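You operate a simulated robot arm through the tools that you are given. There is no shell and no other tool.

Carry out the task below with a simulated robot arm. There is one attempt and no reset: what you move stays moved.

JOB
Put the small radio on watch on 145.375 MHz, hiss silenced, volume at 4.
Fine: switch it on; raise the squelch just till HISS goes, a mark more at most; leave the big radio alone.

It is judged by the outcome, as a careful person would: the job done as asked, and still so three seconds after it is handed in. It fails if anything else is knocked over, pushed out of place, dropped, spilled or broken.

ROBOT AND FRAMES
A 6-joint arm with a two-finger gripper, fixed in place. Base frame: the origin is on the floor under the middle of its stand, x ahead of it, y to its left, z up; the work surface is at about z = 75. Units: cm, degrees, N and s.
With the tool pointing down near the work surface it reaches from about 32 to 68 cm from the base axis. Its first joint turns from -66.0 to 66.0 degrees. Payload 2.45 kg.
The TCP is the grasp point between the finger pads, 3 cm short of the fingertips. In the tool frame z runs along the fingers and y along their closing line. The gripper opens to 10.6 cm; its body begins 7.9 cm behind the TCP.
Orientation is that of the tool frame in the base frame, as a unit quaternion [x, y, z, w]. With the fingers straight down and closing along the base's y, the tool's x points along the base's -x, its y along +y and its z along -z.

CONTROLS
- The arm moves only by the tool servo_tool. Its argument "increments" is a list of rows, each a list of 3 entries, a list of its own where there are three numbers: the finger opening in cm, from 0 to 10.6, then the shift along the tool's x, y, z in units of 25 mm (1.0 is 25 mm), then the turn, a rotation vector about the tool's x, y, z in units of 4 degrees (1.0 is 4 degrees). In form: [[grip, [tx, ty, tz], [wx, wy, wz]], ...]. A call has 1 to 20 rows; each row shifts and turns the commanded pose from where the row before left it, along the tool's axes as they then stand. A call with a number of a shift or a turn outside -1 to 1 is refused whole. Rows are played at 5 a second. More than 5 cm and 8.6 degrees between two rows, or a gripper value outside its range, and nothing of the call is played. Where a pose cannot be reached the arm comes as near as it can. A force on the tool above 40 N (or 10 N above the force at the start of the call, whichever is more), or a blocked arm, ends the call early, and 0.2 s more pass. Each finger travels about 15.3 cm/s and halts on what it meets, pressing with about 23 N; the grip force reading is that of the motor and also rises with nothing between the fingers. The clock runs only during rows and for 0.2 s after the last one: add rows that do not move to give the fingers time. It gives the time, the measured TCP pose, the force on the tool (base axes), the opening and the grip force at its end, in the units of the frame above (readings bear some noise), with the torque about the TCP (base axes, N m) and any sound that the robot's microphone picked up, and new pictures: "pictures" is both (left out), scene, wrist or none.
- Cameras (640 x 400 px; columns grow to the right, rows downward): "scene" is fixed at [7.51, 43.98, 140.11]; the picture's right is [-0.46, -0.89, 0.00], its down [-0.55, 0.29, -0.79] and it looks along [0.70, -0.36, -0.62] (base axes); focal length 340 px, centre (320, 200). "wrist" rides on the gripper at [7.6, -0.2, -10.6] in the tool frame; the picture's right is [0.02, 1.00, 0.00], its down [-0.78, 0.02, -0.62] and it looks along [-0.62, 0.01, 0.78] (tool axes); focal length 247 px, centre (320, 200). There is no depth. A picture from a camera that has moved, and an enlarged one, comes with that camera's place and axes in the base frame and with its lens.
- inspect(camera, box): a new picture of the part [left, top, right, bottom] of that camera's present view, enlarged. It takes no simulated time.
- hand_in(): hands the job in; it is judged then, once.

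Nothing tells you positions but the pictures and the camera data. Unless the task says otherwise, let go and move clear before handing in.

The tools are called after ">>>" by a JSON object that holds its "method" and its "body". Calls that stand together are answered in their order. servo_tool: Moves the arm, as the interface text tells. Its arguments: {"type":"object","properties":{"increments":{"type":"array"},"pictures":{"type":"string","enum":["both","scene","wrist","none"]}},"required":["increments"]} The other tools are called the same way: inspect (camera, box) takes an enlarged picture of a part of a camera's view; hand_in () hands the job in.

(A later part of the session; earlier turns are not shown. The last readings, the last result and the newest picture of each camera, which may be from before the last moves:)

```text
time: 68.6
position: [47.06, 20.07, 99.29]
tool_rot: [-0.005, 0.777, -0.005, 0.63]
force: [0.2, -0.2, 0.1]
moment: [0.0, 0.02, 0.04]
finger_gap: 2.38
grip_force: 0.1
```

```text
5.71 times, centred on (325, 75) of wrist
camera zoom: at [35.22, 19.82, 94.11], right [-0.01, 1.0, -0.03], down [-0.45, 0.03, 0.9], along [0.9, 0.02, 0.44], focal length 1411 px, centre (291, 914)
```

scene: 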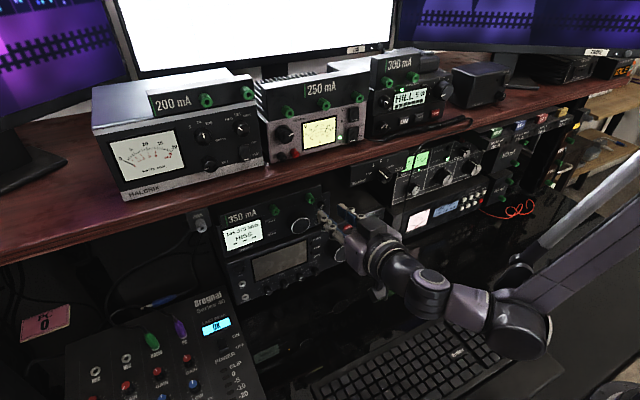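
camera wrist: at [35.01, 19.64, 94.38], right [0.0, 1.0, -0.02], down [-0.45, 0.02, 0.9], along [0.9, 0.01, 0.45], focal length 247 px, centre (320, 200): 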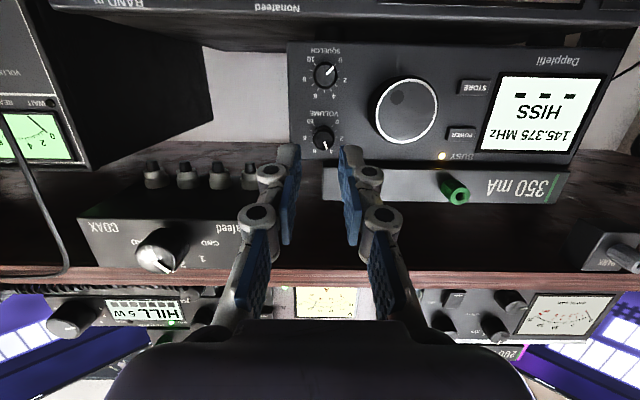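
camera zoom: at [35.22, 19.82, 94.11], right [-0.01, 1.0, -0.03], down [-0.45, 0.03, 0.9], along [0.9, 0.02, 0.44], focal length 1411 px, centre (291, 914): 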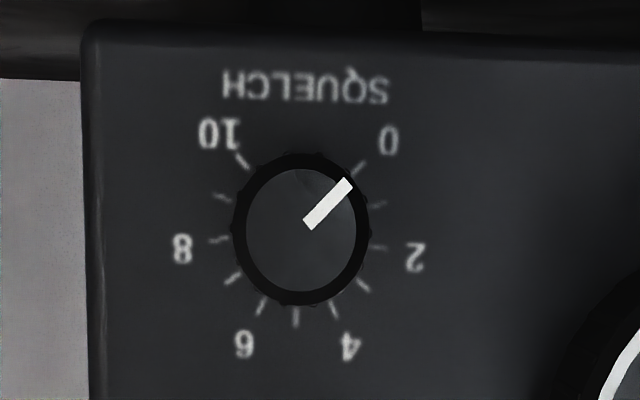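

VOLUME now reads 4.0. Next is SQUELCH at (51.75, 20.0, 94.3). It's lower, so I'll pitch the tool to about 24° down for reach and move to a pre-grasp in front of it.

>>> {"method": "servo_tool", "body": {"increments": [[2.4, [0, 0, 0], [0, 1, 0]], [2.4, [0, 0, 0], [0, 1, 0]], [2.4, [0, 0, 0], [0, 1, 0]], [2.4, [0.32, 0, 0.14], [0, 0, 0]], [2.4, [0.32, -0.02, 0.14], [0, 0, 0]], [2.4, [0.33, -0.02, 0.15], [0, 0, 0]], [2.4, [0, 0, 0], [0, 0, 0]]], "pictures": "both"}}

>>> {"method": "inspect", "body": {"camera": "wrist", "box": [220, 60, 420, 185]}}

>>> {"method": "inspect", "body": {"camera": "scene", "box": [250, 180, 390, 280]}}

```text
time: 70.2
position: [47.32, 19.9, 96.72]
tool_rot: [-0.006, 0.838, -0.005, 0.545]
force: [-0.6, 0.9, 0.1]
moment: [-0.02, -0.03, -0.03]
finger_gap: 2.38
grip_force: 0.1
camera wrist: at [34.49, 19.68, 94.11], right [-0.01, 1.0, -0.03], down [-0.25, 0.03, 0.97], along [0.97, 0.02, 0.25], focal length 247 px, centre (320, 200)
```

scene: 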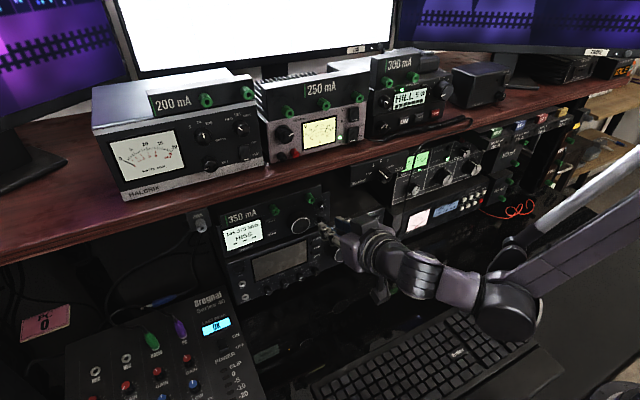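
wrist: 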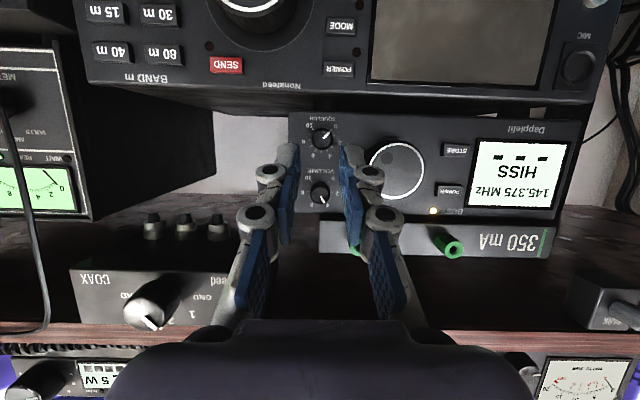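

```text
3.20 times, centred on (320, 122) of wrist
camera zoom: at [34.49, 19.68, 94.11], right [-0.01, 1.0, -0.03], down [-0.25, 0.03, 0.97], along [0.97, 0.02, 0.25], focal length 790 px, centre (320, 448)
```

zoom: 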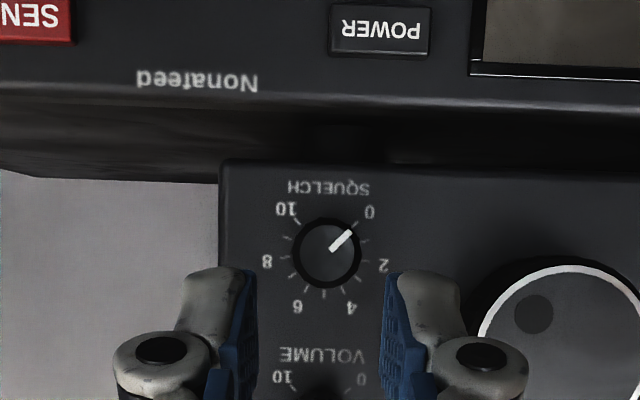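

```text
4.00 times, centred on (320, 230) of scene
camera zoom: at [7.51, 43.98, 140.11], right [-0.46, -0.89, 0.0], down [-0.55, 0.29, -0.79], along [0.7, -0.36, -0.62], focal length 1358 px, centre (320, 80)
```

zoom: 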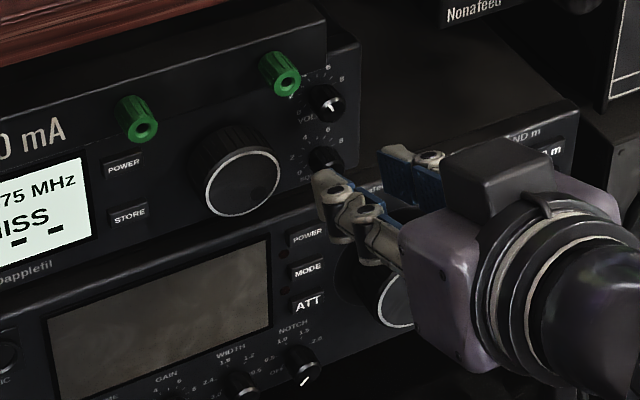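

Pre-grasp reached; SQUELCH is confirmed at (51.75, 20.0, 94.3) and pointing at 0. Pre-rolling to −28° so I have turning room.

>>> {"method": "servo_tool", "body": {"increments": [[2.4, [0, 0.06, 0], [0.407, 0, -0.914]], [2.4, [0, 0.06, 0], [0.407, 0, -0.914]], [2.4, [0, 0.06, 0], [0.407, 0, -0.914]], [2.4, [0, 0.06, 0], [0.407, 0, -0.914]], [2.4, [0, 0.06, 0], [0.407, 0, -0.914]], [2.4, [0, 0.06, 0], [0.407, 0, -0.914]], [2.4, [0, 0.06, 0], [0.407, 0, -0.914]], [2.4, [0, 0, 0], [0, 0, 0]]], "pictures": "wrist"}}

>>> {"method": "inspect", "body": {"camera": "wrist", "box": [220, 80, 420, 205]}}

```text
time: 72.0
position: [47.2, 20.93, 96.38]
tool_rot: [-0.137, 0.812, -0.209, 0.528]
force: [-0.1, 0.5, 0.1]
moment: [0.02, 0.03, 0.01]
finger_gap: 2.38
grip_force: 0.0
camera wrist: at [34.4, 19.55, 94.24], right [-0.01, 0.87, -0.5], down [-0.25, 0.48, 0.84], along [0.97, 0.14, 0.21], focal length 247 px, centre (320, 200)
```

wrist: 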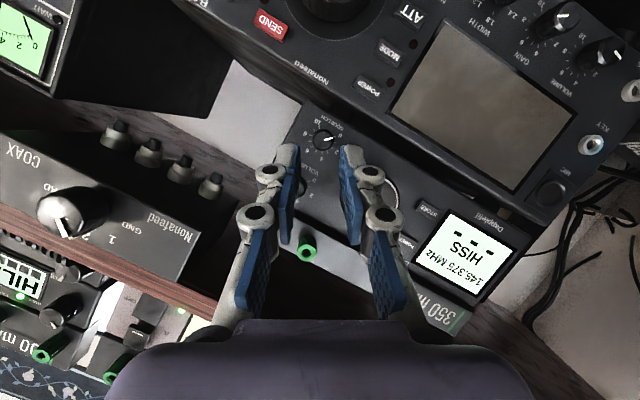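

```text
3.20 times, centred on (320, 142) of wrist
camera zoom: at [34.4, 19.55, 94.24], right [-0.01, 0.87, -0.5], down [-0.25, 0.48, 0.84], along [0.97, 0.14, 0.21], focal length 790 px, centre (320, 384)
```

zoom: 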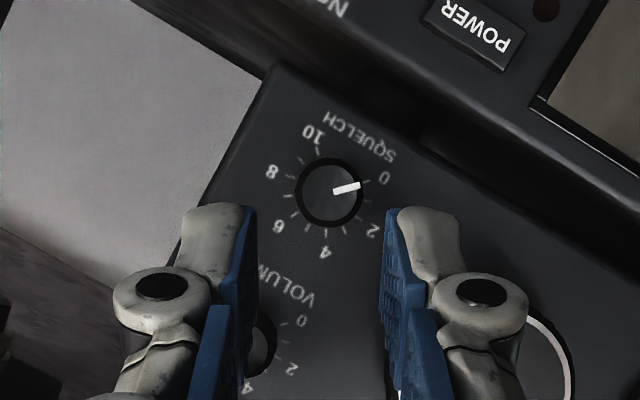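

Aligned within a millimetre or two. Moving in to straddle the SQUELCH knob.

>>> {"method": "servo_tool", "body": {"increments": [[2.4, [0.06, 0.02, 0], [0, 0, 0]], [2.4, [0, 0, 0.33], [0, 0, 0]], [2.4, [0, 0, 0.33], [0, 0, 0]], [2.4, [0, 0, 0.33], [0, 0, 0]], [2.4, [0, 0, 0.29], [0, 0, 0]], [2.4, [0, 0, 0], [0, 0, 0]]], "pictures": "none"}}

>>> {"method": "inspect", "body": {"camera": "wrist", "box": [240, 90, 400, 190]}}

>>> {"method": "inspect", "body": {"camera": "scene", "box": [250, 180, 390, 280]}}

```text
time: 73.4
position: [50.13, 20.0, 94.98]
tool_rot: [-0.137, 0.812, -0.209, 0.527]
force: [0.1, 0.3, -0.3]
moment: [-0.04, -0.01, -0.02]
finger_gap: 2.4
grip_force: 0.0
```

```text
4.00 times, centred on (320, 140) of wrist
camera zoom: at [37.36, 18.71, 92.9], right [-0.01, 0.87, -0.5], down [-0.25, 0.48, 0.84], along [0.97, 0.14, 0.21], focal length 988 px, centre (320, 440)
```

zoom: 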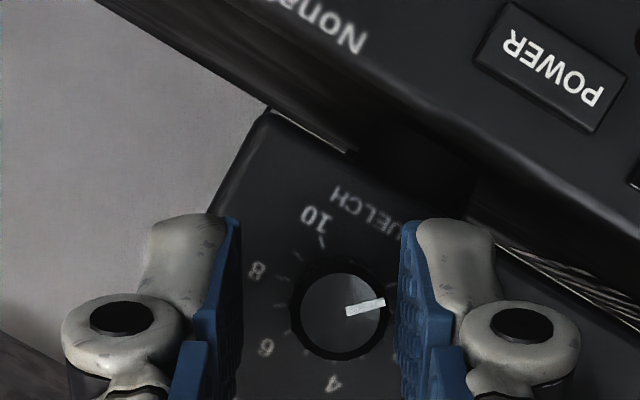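

```text
4.00 times, centred on (320, 230) of scene
camera zoom: at [7.51, 43.98, 140.11], right [-0.46, -0.89, 0.0], down [-0.55, 0.29, -0.79], along [0.7, -0.36, -0.62], focal length 1358 px, centre (320, 80)
```

zoom: 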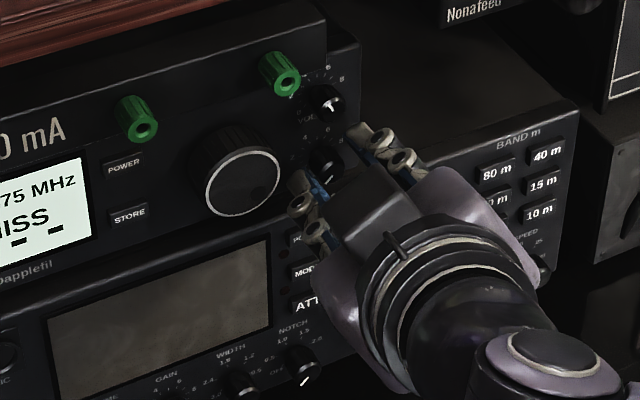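

The knob is 0.26 cm off-centre between the fingers, so I'll shift and then close gently.

>>> {"method": "servo_tool", "body": {"increments": [[2.4, [0, 0.1, 0], [0, 0, 0]], [2.0, [0, 0, 0], [0, 0, 0]], [1.6, [0, 0, 0], [0, 0, 0]], [1.2, [0, 0, 0], [0, 0, 0]], [1.0, [0, 0, 0], [0, 0, 0]], [1.0, [0, 0, 0], [0, 0, 0]]], "pictures": "none"}}

>>> {"method": "inspect", "body": {"camera": "wrist", "box": [240, 90, 400, 190]}}

>>> {"method": "inspect", "body": {"camera": "scene", "box": [215, 180, 355, 280]}}

```text
time: 74.8
position: [50.02, 20.38, 95.05]
tool_rot: [-0.137, 0.812, -0.208, 0.528]
force: [-0.4, 0.6, 0.0]
moment: [0.01, -0.1, 0.07]
finger_gap: 1.44
grip_force: 41.3
```

```text
4.00 times, centred on (320, 140) of wrist
camera zoom: at [37.23, 19.02, 92.83], right [-0.01, 0.87, -0.5], down [-0.25, 0.48, 0.84], along [0.97, 0.14, 0.21], focal length 988 px, centre (320, 440)
```

zoom: 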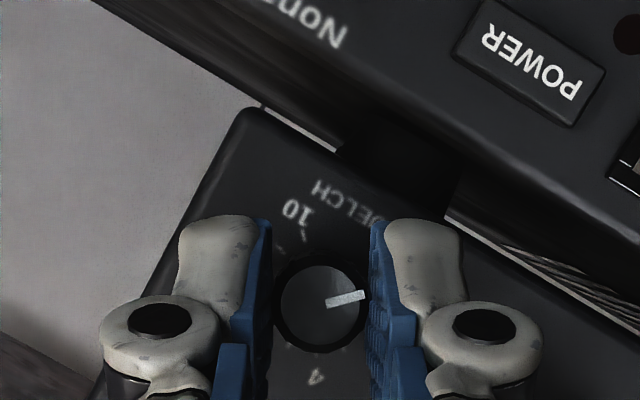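

```text
4.00 times, centred on (285, 230) of scene
camera zoom: at [7.51, 43.98, 140.11], right [-0.46, -0.89, 0.0], down [-0.55, 0.29, -0.79], along [0.7, -0.36, -0.62], focal length 1358 px, centre (460, 80)
```

zoom: 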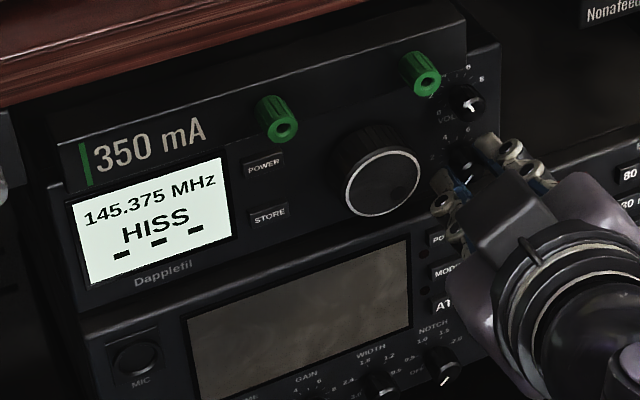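

Gripped cleanly with no load. Turning SQUELCH clockwise in small steps while watching HISS.

>>> {"method": "servo_tool", "body": {"increments": [[1.0, [0, -0.024, 0], [-0.407, 0, 0.914]], [1.0, [0, -0.024, 0], [-0.407, 0, 0.914]], [1.0, [0, -0.024, 0], [-0.407, 0, 0.914]], [1.0, [0, 0, 0], [0, 0, 0]]], "pictures": "none"}}

>>> {"method": "inspect", "body": {"camera": "wrist", "box": [240, 90, 400, 190]}}

>>> {"method": "inspect", "body": {"camera": "scene", "box": [215, 180, 355, 280]}}

```text
time: 75.8
position: [49.89, 20.25, 95.11]
tool_rot: [-0.081, 0.829, -0.122, 0.54]
force: [-2.6, 3.2, 21.8]
moment: [-0.04, -0.45, 0.0]
finger_gap: 1.43
grip_force: 41.0
```

```text
4.00 times, centred on (320, 140) of wrist
camera zoom: at [37.24, 19.32, 92.61], right [-0.01, 0.95, -0.31], down [-0.25, 0.3, 0.92], along [0.97, 0.09, 0.24], focal length 988 px, centre (320, 440)
```

zoom: 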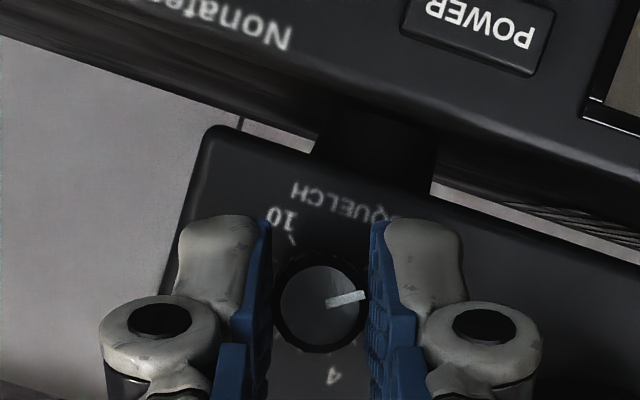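

```text
4.00 times, centred on (285, 230) of scene
camera zoom: at [7.47, 43.97, 140.12], right [-0.46, -0.89, 0.0], down [-0.55, 0.29, -0.79], along [0.7, -0.36, -0.62], focal length 1358 px, centre (460, 80)
```

zoom: 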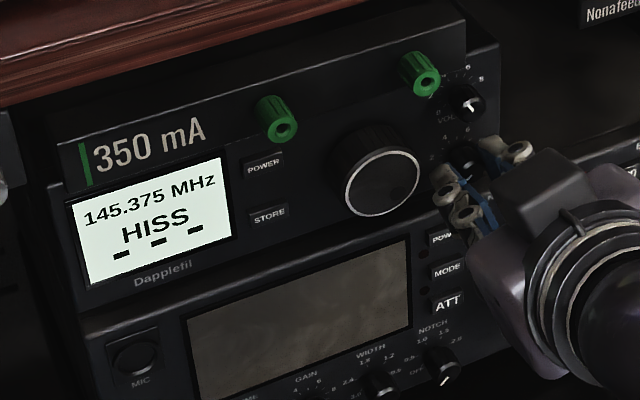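

>>> {"method": "servo_tool", "body": {"increments": [[1.0, [-0.025, 0, 0], [0, 0, 0]], [1.0, [-0.008, -0.02, 0], [-0.407, 0, 0.914]], [1.0, [-0.008, -0.02, 0], [-0.407, 0, 0.914]], [1.0, [0, 0, 0], [0, 0, 0]]], "pictures": "none"}}

>>> {"method": "inspect", "body": {"camera": "scene", "box": [215, 180, 355, 280]}}

```text
time: 76.8
position: [50.05, 20.18, 94.95]
tool_rot: [-0.043, 0.837, -0.064, 0.542]
force: [-11.3, -1.0, 8.6]
moment: [0.01, -0.89, 0.05]
finger_gap: 1.45
grip_force: 41.3
```

```text
4.00 times, centred on (285, 230) of scene
camera zoom: at [7.46, 43.97, 140.12], right [-0.46, -0.89, 0.0], down [-0.55, 0.29, -0.79], along [0.7, -0.36, -0.62], focal length 1358 px, centre (460, 80)
```

zoom: 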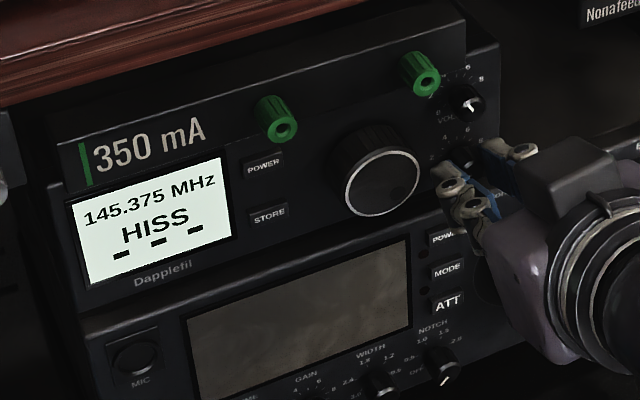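

>>> {"method": "servo_tool", "body": {"increments": [[1.0, [-0.012, -0.024, -0.012], [-0.407, 0, 0.914]], [1.0, [-0.006, -0.024, -0.008], [-0.407, 0, 0.914]], [1.0, [0, 0, 0], [0, 0, 0]]], "pictures": "none"}}

>>> {"method": "inspect", "body": {"camera": "scene", "box": [215, 180, 355, 280]}}

```text
time: 77.6
position: [50.02, 19.98, 95.15]
tool_rot: [-0.004, 0.839, -0.004, 0.544]
force: [-19.0, -3.5, -16.1]
moment: [-0.05, 0.41, -0.1]
finger_gap: 1.44
grip_force: 41.1
```

```text
4.00 times, centred on (285, 230) of scene
camera zoom: at [7.49, 43.98, 140.11], right [-0.46, -0.89, 0.0], down [-0.55, 0.29, -0.79], along [0.7, -0.36, -0.62], focal length 1358 px, centre (460, 80)
```

zoom: 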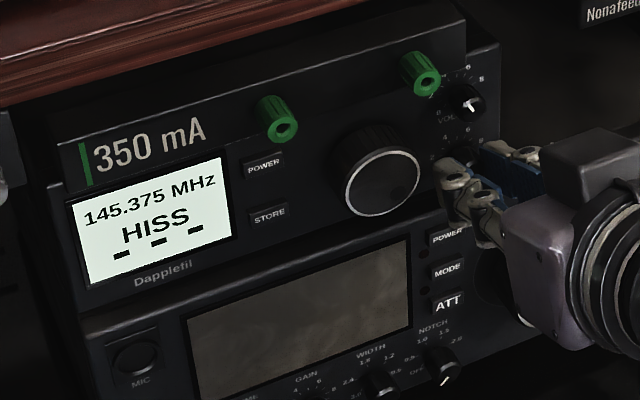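

>>> {"method": "servo_tool", "body": {"increments": [[1.0, [0.012, -0.022, -0.02], [-0.407, 0, 0.914]], [1.0, [0.012, -0.022, -0.01], [-0.407, 0, 0.914]], [1.0, [0, 0, 0], [0, 0, 0]]], "pictures": "none"}}

>>> {"method": "inspect", "body": {"camera": "scene", "box": [215, 180, 355, 280]}}

```text
time: 78.4
position: [50.02, 19.85, 95.06]
tool_rot: [0.035, 0.838, 0.051, 0.542]
force: [-4.6, -4.9, -23.4]
moment: [-0.1, 0.32, -0.2]
finger_gap: 1.44
grip_force: 40.4
```

```text
4.00 times, centred on (285, 230) of scene
camera zoom: at [7.54, 43.98, 140.11], right [-0.46, -0.89, 0.0], down [-0.55, 0.29, -0.79], along [0.7, -0.36, -0.62], focal length 1358 px, centre (460, 80)
```

zoom: 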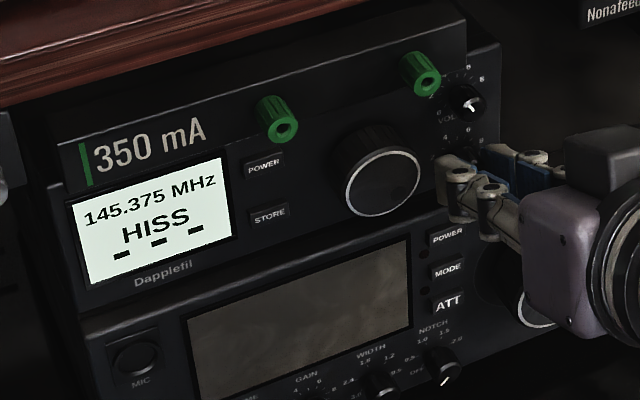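

HISS is still on at about 1.3 marks. I'll release to zero the load, roll back around the knob and regrip.

>>> {"method": "servo_tool", "body": {"increments": [[1.8, [0, 0, 0], [0, 0, 0]], [2.4, [0, 0, 0], [0, 0, 0]], [2.4, [0.01, 0.026, 0], [0.407, 0, -0.914]], [2.4, [0, 0.026, 0], [0.407, 0, -0.914]], [2.4, [0, 0.026, 0], [0.407, 0, -0.914]], [2.4, [0, 0.026, 0], [0.407, 0, -0.914]], [2.4, [0, 0.026, 0], [0.407, 0, -0.914]], [2.4, [0, 0.026, 0], [0.407, 0, -0.914]], [2.4, [0, 0.026, 0], [0.407, 0, -0.914]], [2.4, [0, 0.026, 0], [0.407, 0, -0.914]], [2.4, [0, 0.026, 0], [0.407, 0, -0.914]], [2.4, [0, 0, 0], [0, 0, 0]]], "pictures": "none"}}

>>> {"method": "inspect", "body": {"camera": "wrist", "box": [240, 90, 400, 190]}}

>>> {"method": "inspect", "body": {"camera": "scene", "box": [215, 180, 355, 280]}}

```text
time: 81.0
position: [49.97, 20.69, 95.13]
tool_rot: [-0.137, 0.812, -0.209, 0.528]
force: [-0.2, 0.5, -0.1]
moment: [0.02, -0.01, -0.02]
finger_gap: 2.4
grip_force: 0.1
```

```text
4.00 times, centred on (320, 140) of wrist
camera zoom: at [37.16, 19.18, 92.92], right [-0.01, 0.87, -0.5], down [-0.25, 0.48, 0.84], along [0.97, 0.14, 0.21], focal length 988 px, centre (320, 440)
```

zoom: 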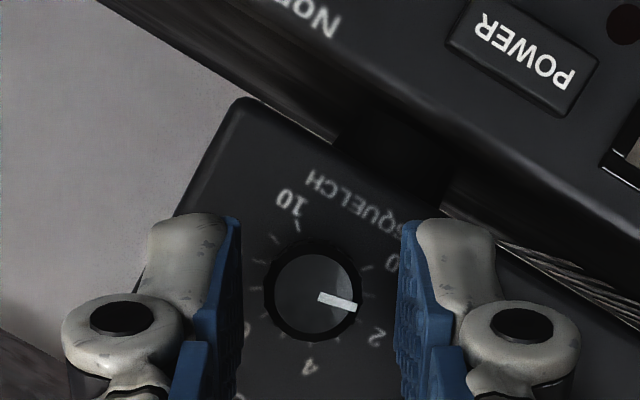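

```text
4.00 times, centred on (285, 230) of scene
camera zoom: at [7.51, 43.98, 140.11], right [-0.46, -0.89, 0.0], down [-0.55, 0.29, -0.79], along [0.7, -0.36, -0.62], focal length 1358 px, centre (460, 80)
```

zoom: 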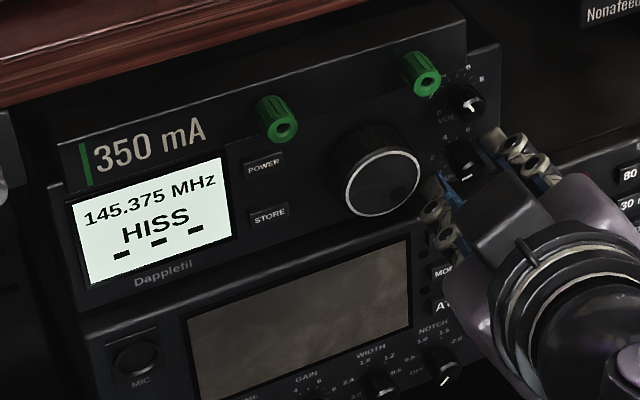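

SQUELCH is at about 1.4. Re-centring, gripping and continuing.

>>> {"method": "servo_tool", "body": {"increments": [[2.4, [0, -0.045, 0.02], [0, 0, 0]], [1.8, [0, 0, 0], [0, 0, 0]], [1.2, [0, 0, 0], [0, 0, 0]], [1.0, [0, 0, 0], [0, 0, 0]], [1.0, [0, 0, 0], [0, 0, 0]], [1.0, [-0.006, -0.022, 0], [-0.407, 0, 0.914]], [1.0, [-0.006, -0.022, 0], [-0.407, 0, 0.914]], [1.0, [0, 0, 0], [0, 0, 0]]], "pictures": "none"}}

>>> {"method": "inspect", "body": {"camera": "scene", "box": [215, 180, 355, 280]}}

```text
time: 82.8
position: [49.92, 20.44, 95.13]
tool_rot: [-0.099, 0.824, -0.152, 0.537]
force: [3.7, -3.9, 14.1]
moment: [-0.1, -0.11, -0.23]
finger_gap: 1.47
grip_force: 40.8
```

```text
4.00 times, centred on (285, 230) of scene
camera zoom: at [7.5, 43.96, 140.12], right [-0.46, -0.89, 0.0], down [-0.55, 0.29, -0.79], along [0.7, -0.36, -0.62], focal length 1358 px, centre (460, 80)
```

zoom: 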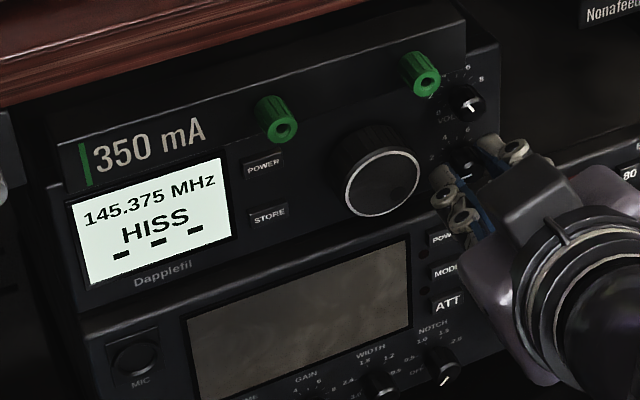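

>>> {"method": "servo_tool", "body": {"increments": [[1.0, [-0.018, -0.028, 0], [-0.407, 0, 0.914]], [1.0, [-0.012, -0.028, 0], [-0.407, 0, 0.914]], [1.0, [0, 0, 0], [0, 0, 0]]], "pictures": "none"}}

>>> {"method": "inspect", "body": {"camera": "scene", "box": [215, 180, 355, 280]}}

```text
time: 83.6
position: [50.0, 20.25, 95.17]
tool_rot: [-0.06, 0.834, -0.094, 0.541]
force: [0.5, -9.9, -4.6]
moment: [-0.08, -0.86, -0.02]
finger_gap: 1.49
grip_force: 40.6
```

```text
4.00 times, centred on (285, 230) of scene
camera zoom: at [7.51, 43.95, 140.12], right [-0.46, -0.89, 0.0], down [-0.55, 0.29, -0.79], along [0.7, -0.36, -0.62], focal length 1358 px, centre (460, 80)
```

zoom: 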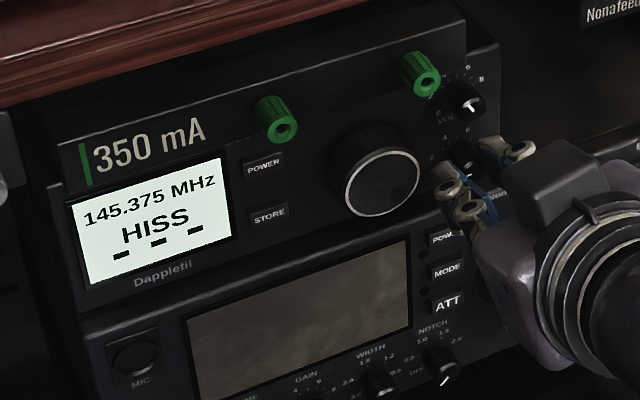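

About 1.9 now and still hissing. Continuing.

>>> {"method": "servo_tool", "body": {"increments": [[1.0, [-0.002, -0.045, 0], [-0.407, 0, 0.914]], [1.0, [0, -0.04, 0], [-0.407, 0, 0.914]], [1.0, [0, 0, 0], [0, 0, 0]]], "pictures": "none"}}

>>> {"method": "inspect", "body": {"camera": "scene", "box": [215, 180, 355, 280]}}

```text
time: 84.4
position: [49.94, 20.1, 95.18]
tool_rot: [-0.023, 0.838, -0.035, 0.544]
force: [0.7, -9.3, -0.3]
moment: [-0.1, 1.11, -0.41]
finger_gap: 1.44
grip_force: 41.2
```

```text
4.00 times, centred on (285, 230) of scene
camera zoom: at [7.52, 43.95, 140.12], right [-0.46, -0.89, 0.0], down [-0.55, 0.29, -0.79], along [0.7, -0.36, -0.62], focal length 1358 px, centre (460, 80)
```

zoom: 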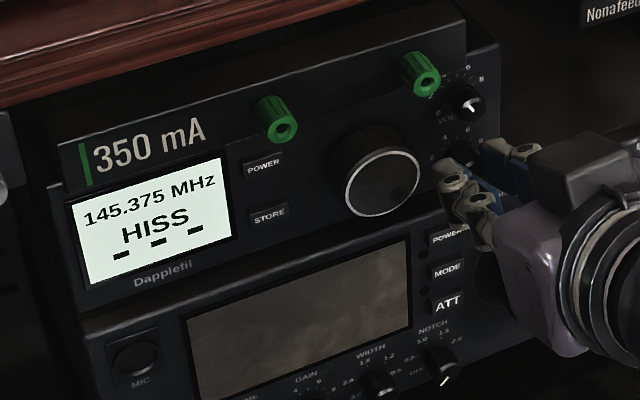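

>>> {"method": "servo_tool", "body": {"increments": [[1.0, [0, -0.045, 0], [-0.407, 0, 0.914]], [1.0, [0, -0.04, 0], [-0.407, 0, 0.914]], [1.0, [0, 0, 0], [0, 0, 0]]], "pictures": "none"}}

>>> {"method": "inspect", "body": {"camera": "scene", "box": [215, 180, 355, 280]}}

```text
time: 85.2
position: [49.92, 19.95, 95.31]
tool_rot: [0.014, 0.839, 0.025, 0.543]
force: [-4.6, -5.6, -11.2]
moment: [-0.07, -0.69, -0.15]
finger_gap: 1.47
grip_force: 40.7
```

```text
4.00 times, centred on (285, 230) of scene
camera zoom: at [7.51, 43.97, 140.11], right [-0.46, -0.89, 0.0], down [-0.55, 0.29, -0.79], along [0.7, -0.36, -0.62], focal length 1358 px, centre (460, 80)
```

zoom: 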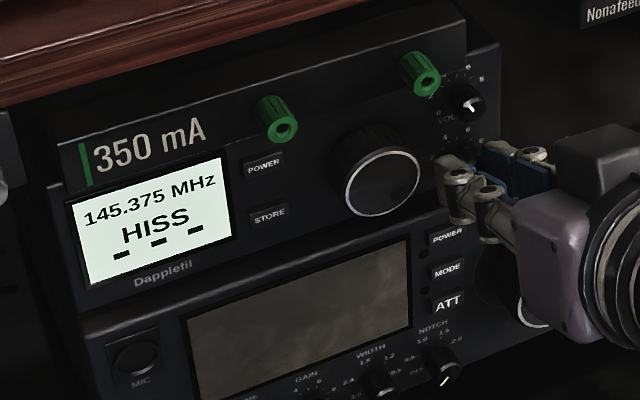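

>>> {"method": "servo_tool", "body": {"increments": [[1.0, [0.014, -0.03, -0.004], [-0.407, 0, 0.914]], [1.0, [0.008, -0.03, 0], [-0.407, 0, 0.914]], [1.0, [0, 0, 0], [0, 0, 0]]], "pictures": "none"}}

>>> {"method": "inspect", "body": {"camera": "scene", "box": [215, 180, 355, 280]}}

>>> {"method": "inspect", "body": {"camera": "wrist", "box": [240, 90, 400, 190]}}

```text
time: 86.0
position: [49.82, 19.87, 95.34]
tool_rot: [0.052, 0.834, 0.083, 0.543]
force: [3.9, -4.3, 3.2]
moment: [-0.02, 0.42, -0.04]
finger_gap: 1.5
grip_force: 41.0
```

```text
4.00 times, centred on (285, 230) of scene
camera zoom: at [7.52, 43.96, 140.11], right [-0.46, -0.89, 0.0], down [-0.55, 0.29, -0.79], along [0.7, -0.36, -0.62], focal length 1358 px, centre (460, 80)
```

zoom: 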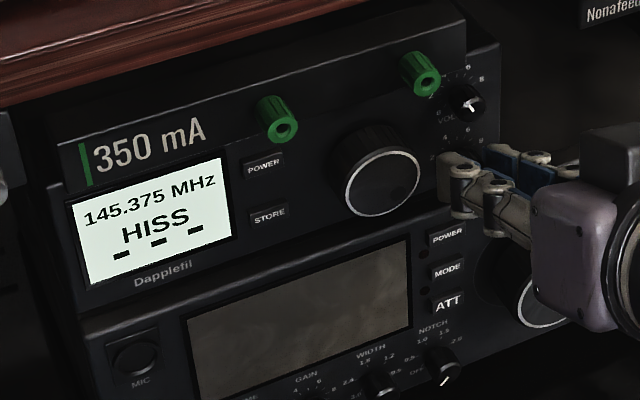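

```text
4.00 times, centred on (320, 140) of wrist
camera zoom: at [37.18, 20.15, 92.66], right [-0.01, 0.98, 0.18], down [-0.25, -0.17, 0.95], along [0.97, -0.03, 0.25], focal length 988 px, centre (320, 440)
```

zoom: 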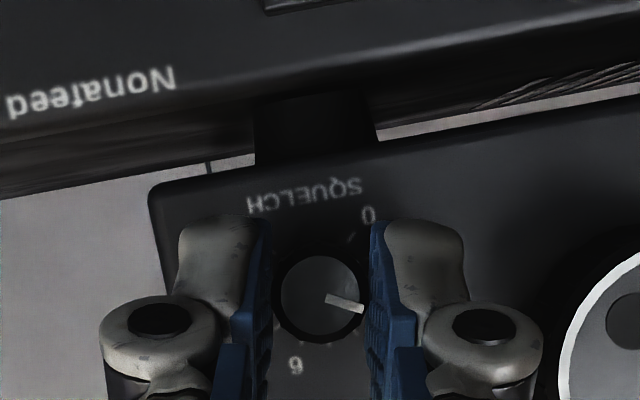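

>>> {"method": "servo_tool", "body": {"increments": [[1.0, [0, -0.028, 0.01], [-0.407, 0, 0.914]], [1.0, [0, -0.028, 0.01], [-0.407, 0, 0.914]], [1.0, [0, 0, 0], [0, 0, 0]]], "pictures": "none"}}

>>> {"method": "inspect", "body": {"camera": "scene", "box": [215, 180, 355, 280]}}

```text
time: 86.8
position: [49.92, 19.59, 95.2]
tool_rot: [0.088, 0.826, 0.142, 0.538]
force: [-5.8, -5.2, 11.4]
moment: [0.0, -0.01, -0.02]
finger_gap: 1.47
grip_force: 40.7
```

```text
4.00 times, centred on (285, 230) of scene
camera zoom: at [7.47, 43.96, 140.12], right [-0.46, -0.89, 0.0], down [-0.55, 0.29, -0.79], along [0.7, -0.36, -0.62], focal length 1358 px, centre (460, 80)
```

zoom: 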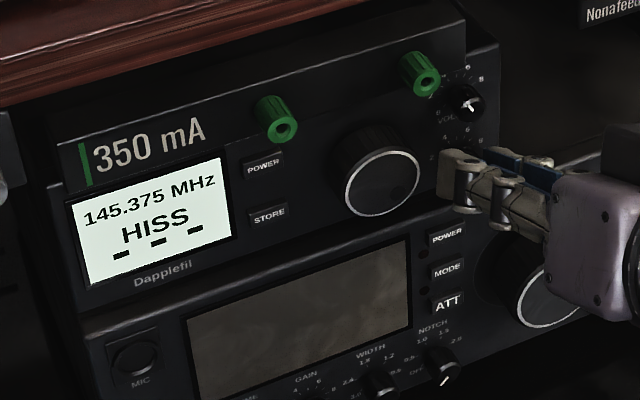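

>>> {"method": "servo_tool", "body": {"increments": [[1.0, [-0.01, -0.026, 0], [-0.407, 0, 0.914]], [1.0, [-0.008, -0.026, 0], [-0.407, 0, 0.914]], [1.0, [0, 0, 0], [0, 0, 0]]], "pictures": "none"}}

>>> {"method": "inspect", "body": {"camera": "scene", "box": [215, 180, 355, 280]}}

```text
time: 87.6
position: [49.97, 19.53, 95.14]
tool_rot: [0.128, 0.815, 0.199, 0.528]
force: [-6.6, 6.4, -8.6]
moment: [0.0, 0.56, 0.33]
finger_gap: 1.49
grip_force: 40.9
```

```text
4.00 times, centred on (285, 230) of scene
camera zoom: at [7.5, 44.0, 140.1], right [-0.46, -0.89, 0.0], down [-0.55, 0.29, -0.79], along [0.7, -0.36, -0.62], focal length 1358 px, centre (460, 80)
```

zoom: 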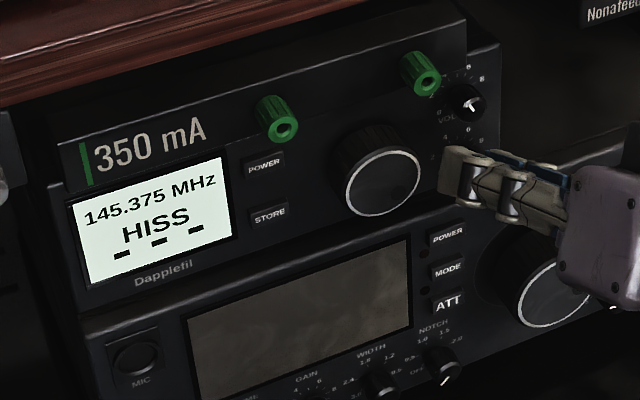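

Now about 3.4, still hissing. Releasing, rolling back and regripping once more.

>>> {"method": "servo_tool", "body": {"increments": [[1.8, [0, 0, 0], [0, 0, 0]], [2.4, [0, 0, 0], [0, 0, 0]], [2.4, [0, 0.026, 0], [0.407, 0, -0.914]], [2.4, [0, 0.026, 0], [0.407, 0, -0.914]], [2.4, [0, 0.026, 0], [0.407, 0, -0.914]], [2.4, [0, 0.026, 0], [0.407, 0, -0.914]], [2.4, [0, 0.026, 0], [0.407, 0, -0.914]], [2.4, [0, 0.026, 0], [0.407, 0, -0.914]], [2.4, [0, 0.026, 0], [0.407, 0, -0.914]], [2.4, [0, 0.026, 0], [0.407, 0, -0.914]], [2.4, [0, 0.026, 0], [0.407, 0, -0.914]], [2.4, [0, 0.026, 0], [0.407, 0, -0.914]], [2.4, [0, 0.026, 0], [0.407, 0, -0.914]], [2.4, [0, 0.026, 0], [0.407, 0, -0.914]], [2.4, [0, 0.026, 0], [0.407, 0, -0.914]], [2.4, [0, 0.026, 0], [0.407, 0, -0.914]], [2.4, [0, 0, 0], [0, 0, 0]]], "pictures": "none"}}

>>> {"method": "inspect", "body": {"camera": "wrist", "box": [240, 90, 400, 190]}}

>>> {"method": "inspect", "body": {"camera": "scene", "box": [215, 180, 355, 280]}}

```text
time: 91.2
position: [50.02, 20.44, 95.16]
tool_rot: [-0.138, 0.812, -0.208, 0.528]
force: [0.7, -0.9, 0.5]
moment: [-0.02, 0.0, -0.03]
finger_gap: 2.41
grip_force: 0.0
```

```text
4.00 times, centred on (320, 140) of wrist
camera zoom: at [37.32, 19.05, 93.08], right [-0.01, 0.87, -0.5], down [-0.25, 0.48, 0.84], along [0.97, 0.14, 0.21], focal length 988 px, centre (320, 440)
```

zoom: 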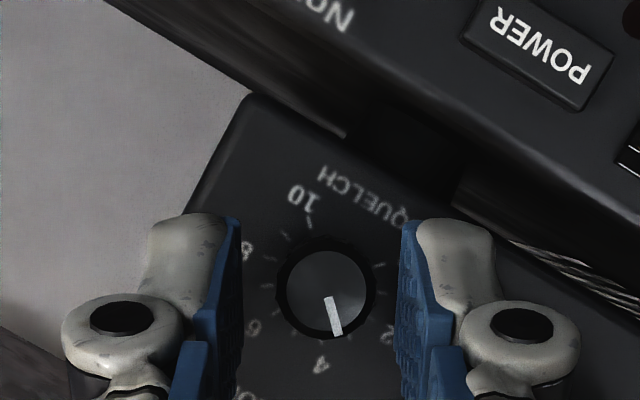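

```text
4.00 times, centred on (285, 230) of scene
camera zoom: at [7.51, 43.98, 140.11], right [-0.46, -0.89, 0.0], down [-0.55, 0.29, -0.79], along [0.7, -0.36, -0.62], focal length 1358 px, centre (460, 80)
```

zoom: 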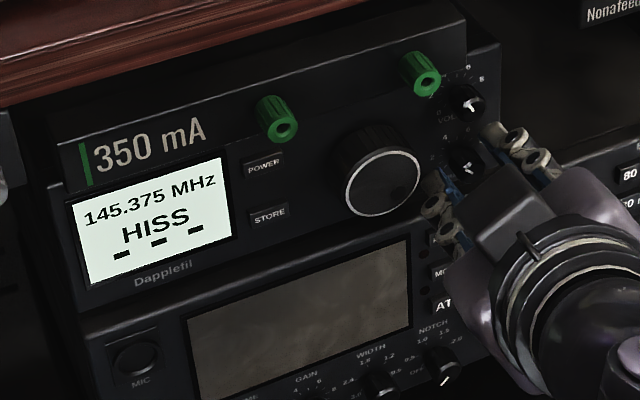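

SQUELCH is at about 3.4 and centred. Gripping and turning on.

>>> {"method": "servo_tool", "body": {"increments": [[2.0, [0, 0.015, 0], [0, 0, 0]], [1.6, [0, 0, 0], [0, 0, 0]], [1.2, [0, 0, 0], [0, 0, 0]], [1.0, [0, 0, 0], [0, 0, 0]], [1.0, [0, 0, 0], [0, 0, 0]], [1.0, [-0.006, -0.024, 0], [-0.407, 0, 0.914]], [1.0, [-0.003, -0.012, 0], [-0.203, 0, 0.457]], [1.0, [0, 0, 0], [0, 0, 0]]], "pictures": "none"}}

>>> {"method": "inspect", "body": {"camera": "scene", "box": [215, 180, 355, 280]}}

```text
time: 93.0
position: [49.96, 20.39, 95.13]
tool_rot: [-0.109, 0.822, -0.164, 0.535]
force: [14.0, 5.3, -9.8]
moment: [0.02, 0.72, -0.15]
finger_gap: 1.43
grip_force: 41.1
```

```text
4.00 times, centred on (285, 230) of scene
camera zoom: at [7.56, 44.0, 140.1], right [-0.46, -0.89, 0.0], down [-0.55, 0.29, -0.79], along [0.7, -0.36, -0.62], focal length 1358 px, centre (460, 80)
```

zoom: 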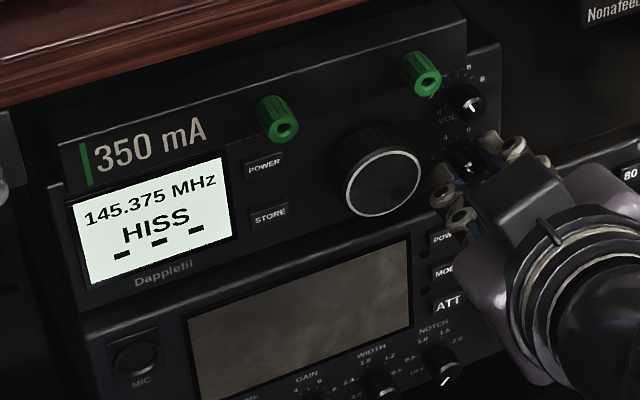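

>>> {"method": "servo_tool", "body": {"increments": [[1.0, [0.006, -0.018, 0.015], [-0.407, 0, 0.914]], [1.0, [0, -0.01, 0.005], [-0.203, 0, 0.457]], [1.0, [0, 0, 0], [0, 0, 0]]], "pictures": "none"}}

>>> {"method": "inspect", "body": {"camera": "scene", "box": [215, 180, 355, 280]}}

```text
time: 93.8
position: [49.99, 20.32, 95.12]
tool_rot: [-0.081, 0.829, -0.122, 0.539]
force: [19.5, 3.7, -8.8]
moment: [0.1, -0.55, 0.32]
finger_gap: 1.45
grip_force: 40.8
```

```text
4.00 times, centred on (285, 230) of scene
camera zoom: at [7.57, 43.99, 140.1], right [-0.46, -0.89, 0.0], down [-0.55, 0.29, -0.79], along [0.7, -0.36, -0.62], focal length 1358 px, centre (460, 80)
```

zoom: 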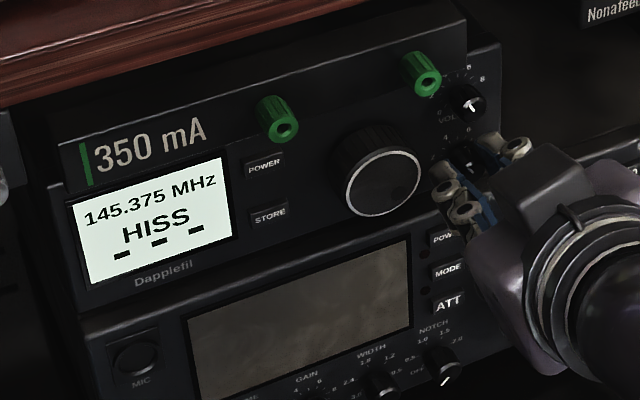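

About 3.85. Continuing.

>>> {"method": "servo_tool", "body": {"increments": [[1.0, [0.008, -0.02, 0.035], [-0.407, 0, 0.914]], [1.0, [0, -0.01, 0.01], [-0.203, 0, 0.457]], [1.0, [0, 0, 0], [0, 0, 0]]], "pictures": "none"}}

>>> {"method": "inspect", "body": {"camera": "scene", "box": [215, 180, 355, 280]}}

```text
time: 94.6
position: [50.06, 20.15, 95.3]
tool_rot: [-0.053, 0.834, -0.079, 0.544]
force: [7.9, 1.0, 10.4]
moment: [-0.02, -0.79, 0.11]
finger_gap: 1.44
grip_force: 41.1
```

```text
4.00 times, centred on (285, 230) of scene
camera zoom: at [7.51, 43.97, 140.11], right [-0.46, -0.89, 0.0], down [-0.55, 0.29, -0.79], along [0.7, -0.36, -0.62], focal length 1358 px, centre (460, 80)
```

zoom: 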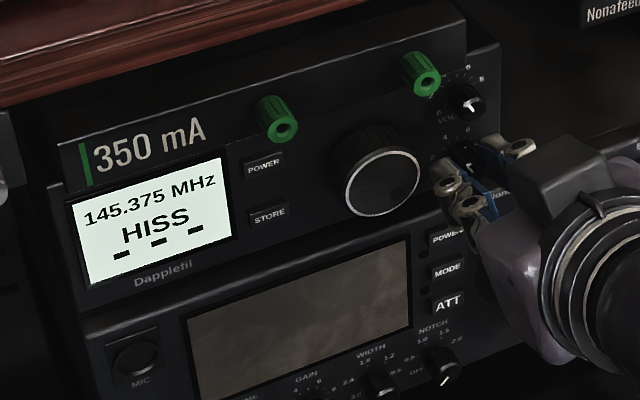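

>>> {"method": "servo_tool", "body": {"increments": [[1.0, [-0.01, -0.022, 0.01], [-0.407, 0, 0.914]], [1.0, [-0.004, -0.012, 0.006], [-0.203, 0, 0.457]], [1.0, [0, 0, 0], [0, 0, 0]]], "pictures": "none"}}

>>> {"method": "inspect", "body": {"camera": "scene", "box": [215, 180, 355, 280]}}

```text
time: 95.4
position: [50.05, 20.08, 95.25]
tool_rot: [-0.024, 0.837, -0.035, 0.545]
force: [-9.8, -3.3, 17.7]
moment: [-0.07, -0.89, -0.03]
finger_gap: 1.45
grip_force: 40.5
```

```text
4.00 times, centred on (285, 230) of scene
camera zoom: at [7.45, 43.96, 140.12], right [-0.46, -0.89, 0.0], down [-0.55, 0.29, -0.79], along [0.7, -0.36, -0.62], focal length 1358 px, centre (460, 80)
```

zoom: 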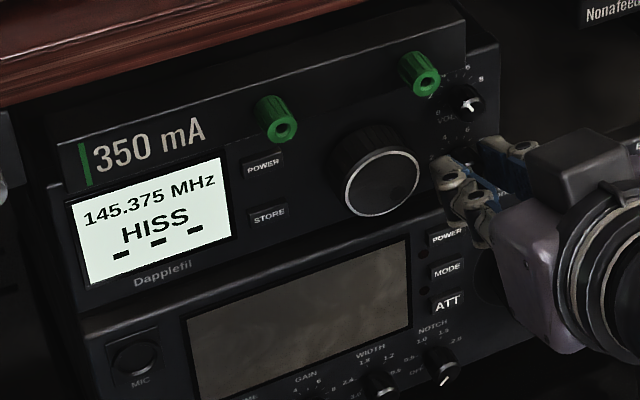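

>>> {"method": "servo_tool", "body": {"increments": [[1.0, [-0.018, -0.026, -0.012], [-0.407, 0, 0.914]], [1.0, [-0.008, -0.014, -0.004], [-0.203, 0, 0.457]], [1.0, [0, 0, 0], [0, 0, 0]]], "pictures": "none"}}

>>> {"method": "inspect", "body": {"camera": "scene", "box": [215, 180, 355, 280]}}

```text
time: 96.2
position: [50.04, 20.03, 95.3]
tool_rot: [0.005, 0.839, 0.01, 0.544]
force: [-12.3, -6.3, 6.4]
moment: [-0.03, -0.57, -0.23]
finger_gap: 1.47
grip_force: 40.3
```

```text
4.00 times, centred on (285, 230) of scene
camera zoom: at [7.47, 43.96, 140.12], right [-0.46, -0.89, 0.0], down [-0.55, 0.29, -0.79], along [0.7, -0.36, -0.62], focal length 1358 px, centre (460, 80)
```

zoom: 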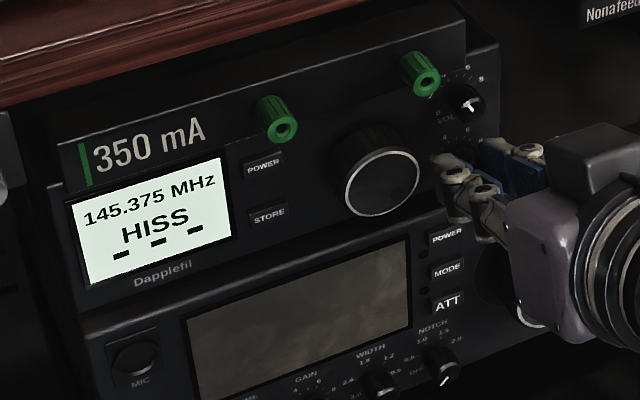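

About 4.5, still HISS. Continuing.

>>> {"method": "servo_tool", "body": {"increments": [[1.0, [-0.006, -0.032, -0.012], [-0.407, 0, 0.914]], [1.0, [-0.003, -0.016, -0.006], [-0.203, 0, 0.457]], [1.0, [0, 0, 0], [0, 0, 0]]], "pictures": "none"}}

>>> {"method": "inspect", "body": {"camera": "scene", "box": [215, 180, 355, 280]}}

```text
time: 97.0
position: [50.12, 19.83, 95.22]
tool_rot: [0.035, 0.838, 0.053, 0.542]
force: [-0.8, -4.3, -16.9]
moment: [-0.08, 0.26, -0.13]
finger_gap: 1.47
grip_force: 40.5
```

```text
4.00 times, centred on (285, 230) of scene
camera zoom: at [7.54, 43.98, 140.11], right [-0.46, -0.89, 0.0], down [-0.55, 0.29, -0.79], along [0.7, -0.36, -0.62], focal length 1358 px, centre (460, 80)
```

zoom: 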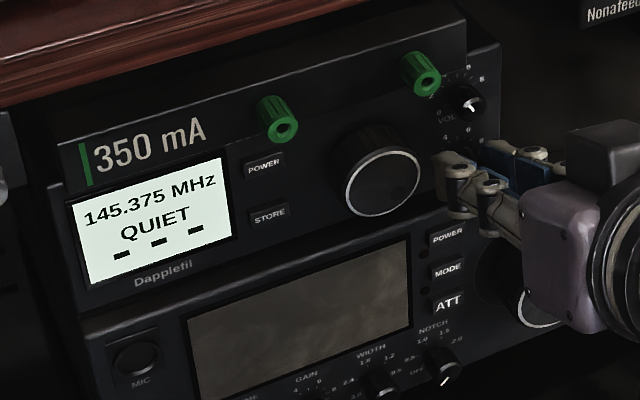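

It says QUIET. I'll add about 5° (0.2 of a mark) for margin, then release.

>>> {"method": "servo_tool", "body": {"increments": [[1.0, [0.015, -0.03, 0], [-0.407, 0, 0.914]], [1.0, [0.004, -0.006, 0], [-0.1, 0, 0.225]], [1.0, [0, 0, 0], [0, 0, 0]]], "pictures": "none"}}

>>> {"method": "servo_tool", "body": {"increments": [[1.8, [0, 0, 0], [0, 0, 0]], [2.4, [0, 0, 0], [0, 0, 0]], [2.4, [0, 0, 0], [0, 0, 0]], [2.4, [0, 0, -0.33], [0, 0, 0]], [2.4, [0, 0, -0.33], [0, 0, 0]], [2.4, [0, 0, -0.33], [0, 0, 0]], [2.4, [0, 0, -0.3], [0.407, 0, -0.914]], [2.4, [0, 0, 0], [0.407, 0, -0.914]], [2.4, [0, 0, 0], [0.407, 0, -0.914]], [2.4, [0, 0, 0], [0, 0, 0]]], "pictures": "both"}}

>>> {"method": "inspect", "body": {"camera": "wrist", "box": [260, 90, 400, 200]}}

>>> {"method": "inspect", "body": {"camera": "scene", "box": [215, 180, 355, 280]}}

```text
time: 97.8
position: [50.05, 19.77, 95.24]
tool_rot: [0.057, 0.834, 0.09, 0.541]
force: [-6.3, -4.2, -11.5]
moment: [-0.05, 1.29, 0.1]
finger_gap: 1.45
grip_force: 40.5
```

```text
time: 100.0
position: [47.29, 19.48, 96.5]
tool_rot: [-0.001, 0.839, 0.002, 0.545]
force: [0.5, -0.9, -0.3]
moment: [0.0, 0.02, 0.04]
finger_gap: 2.41
grip_force: 0.1
camera wrist: at [34.48, 19.39, 93.95], right [-0.01, 1.0, -0.02], down [-0.25, 0.01, 0.97], along [0.97, 0.02, 0.25], focal length 247 px, centre (320, 200)
```

scene: 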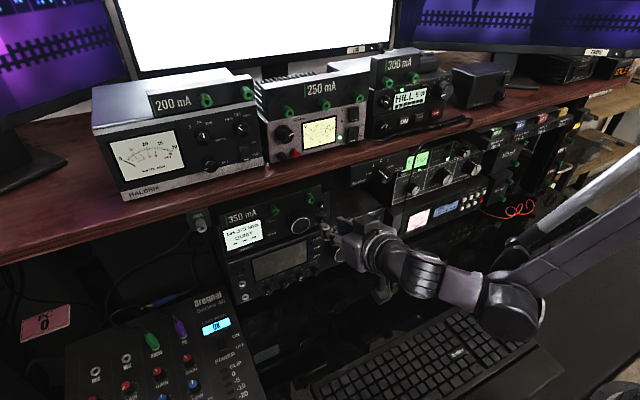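
wrist: 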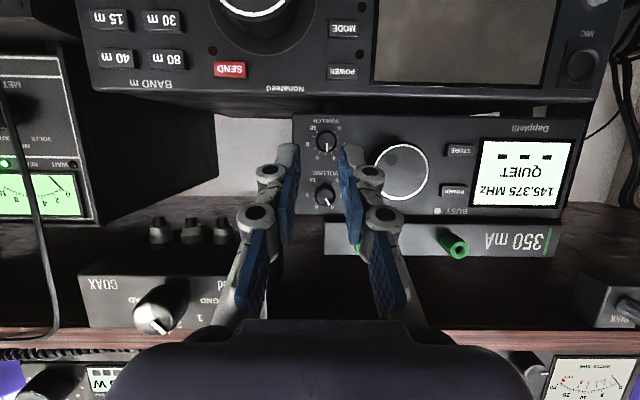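

```text
3.64 times, centred on (330, 145) of wrist
camera zoom: at [34.48, 19.39, 93.95], right [-0.01, 1.0, -0.02], down [-0.25, 0.01, 0.97], along [0.97, 0.02, 0.25], focal length 898 px, centre (284, 400)
```

zoom: 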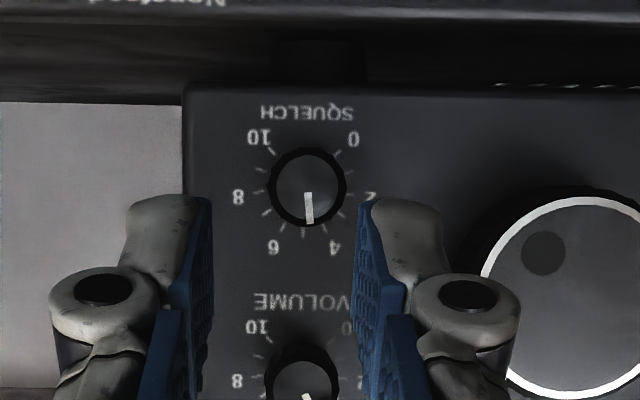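

```text
4.00 times, centred on (285, 230) of scene
camera zoom: at [7.51, 43.98, 140.11], right [-0.46, -0.89, 0.0], down [-0.55, 0.29, -0.79], along [0.7, -0.36, -0.62], focal length 1358 px, centre (460, 80)
```

zoom: 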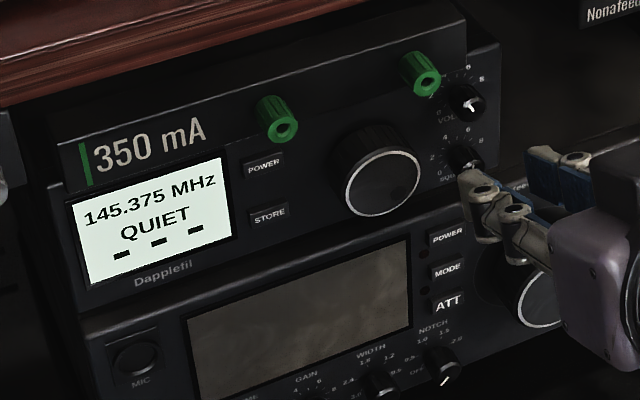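

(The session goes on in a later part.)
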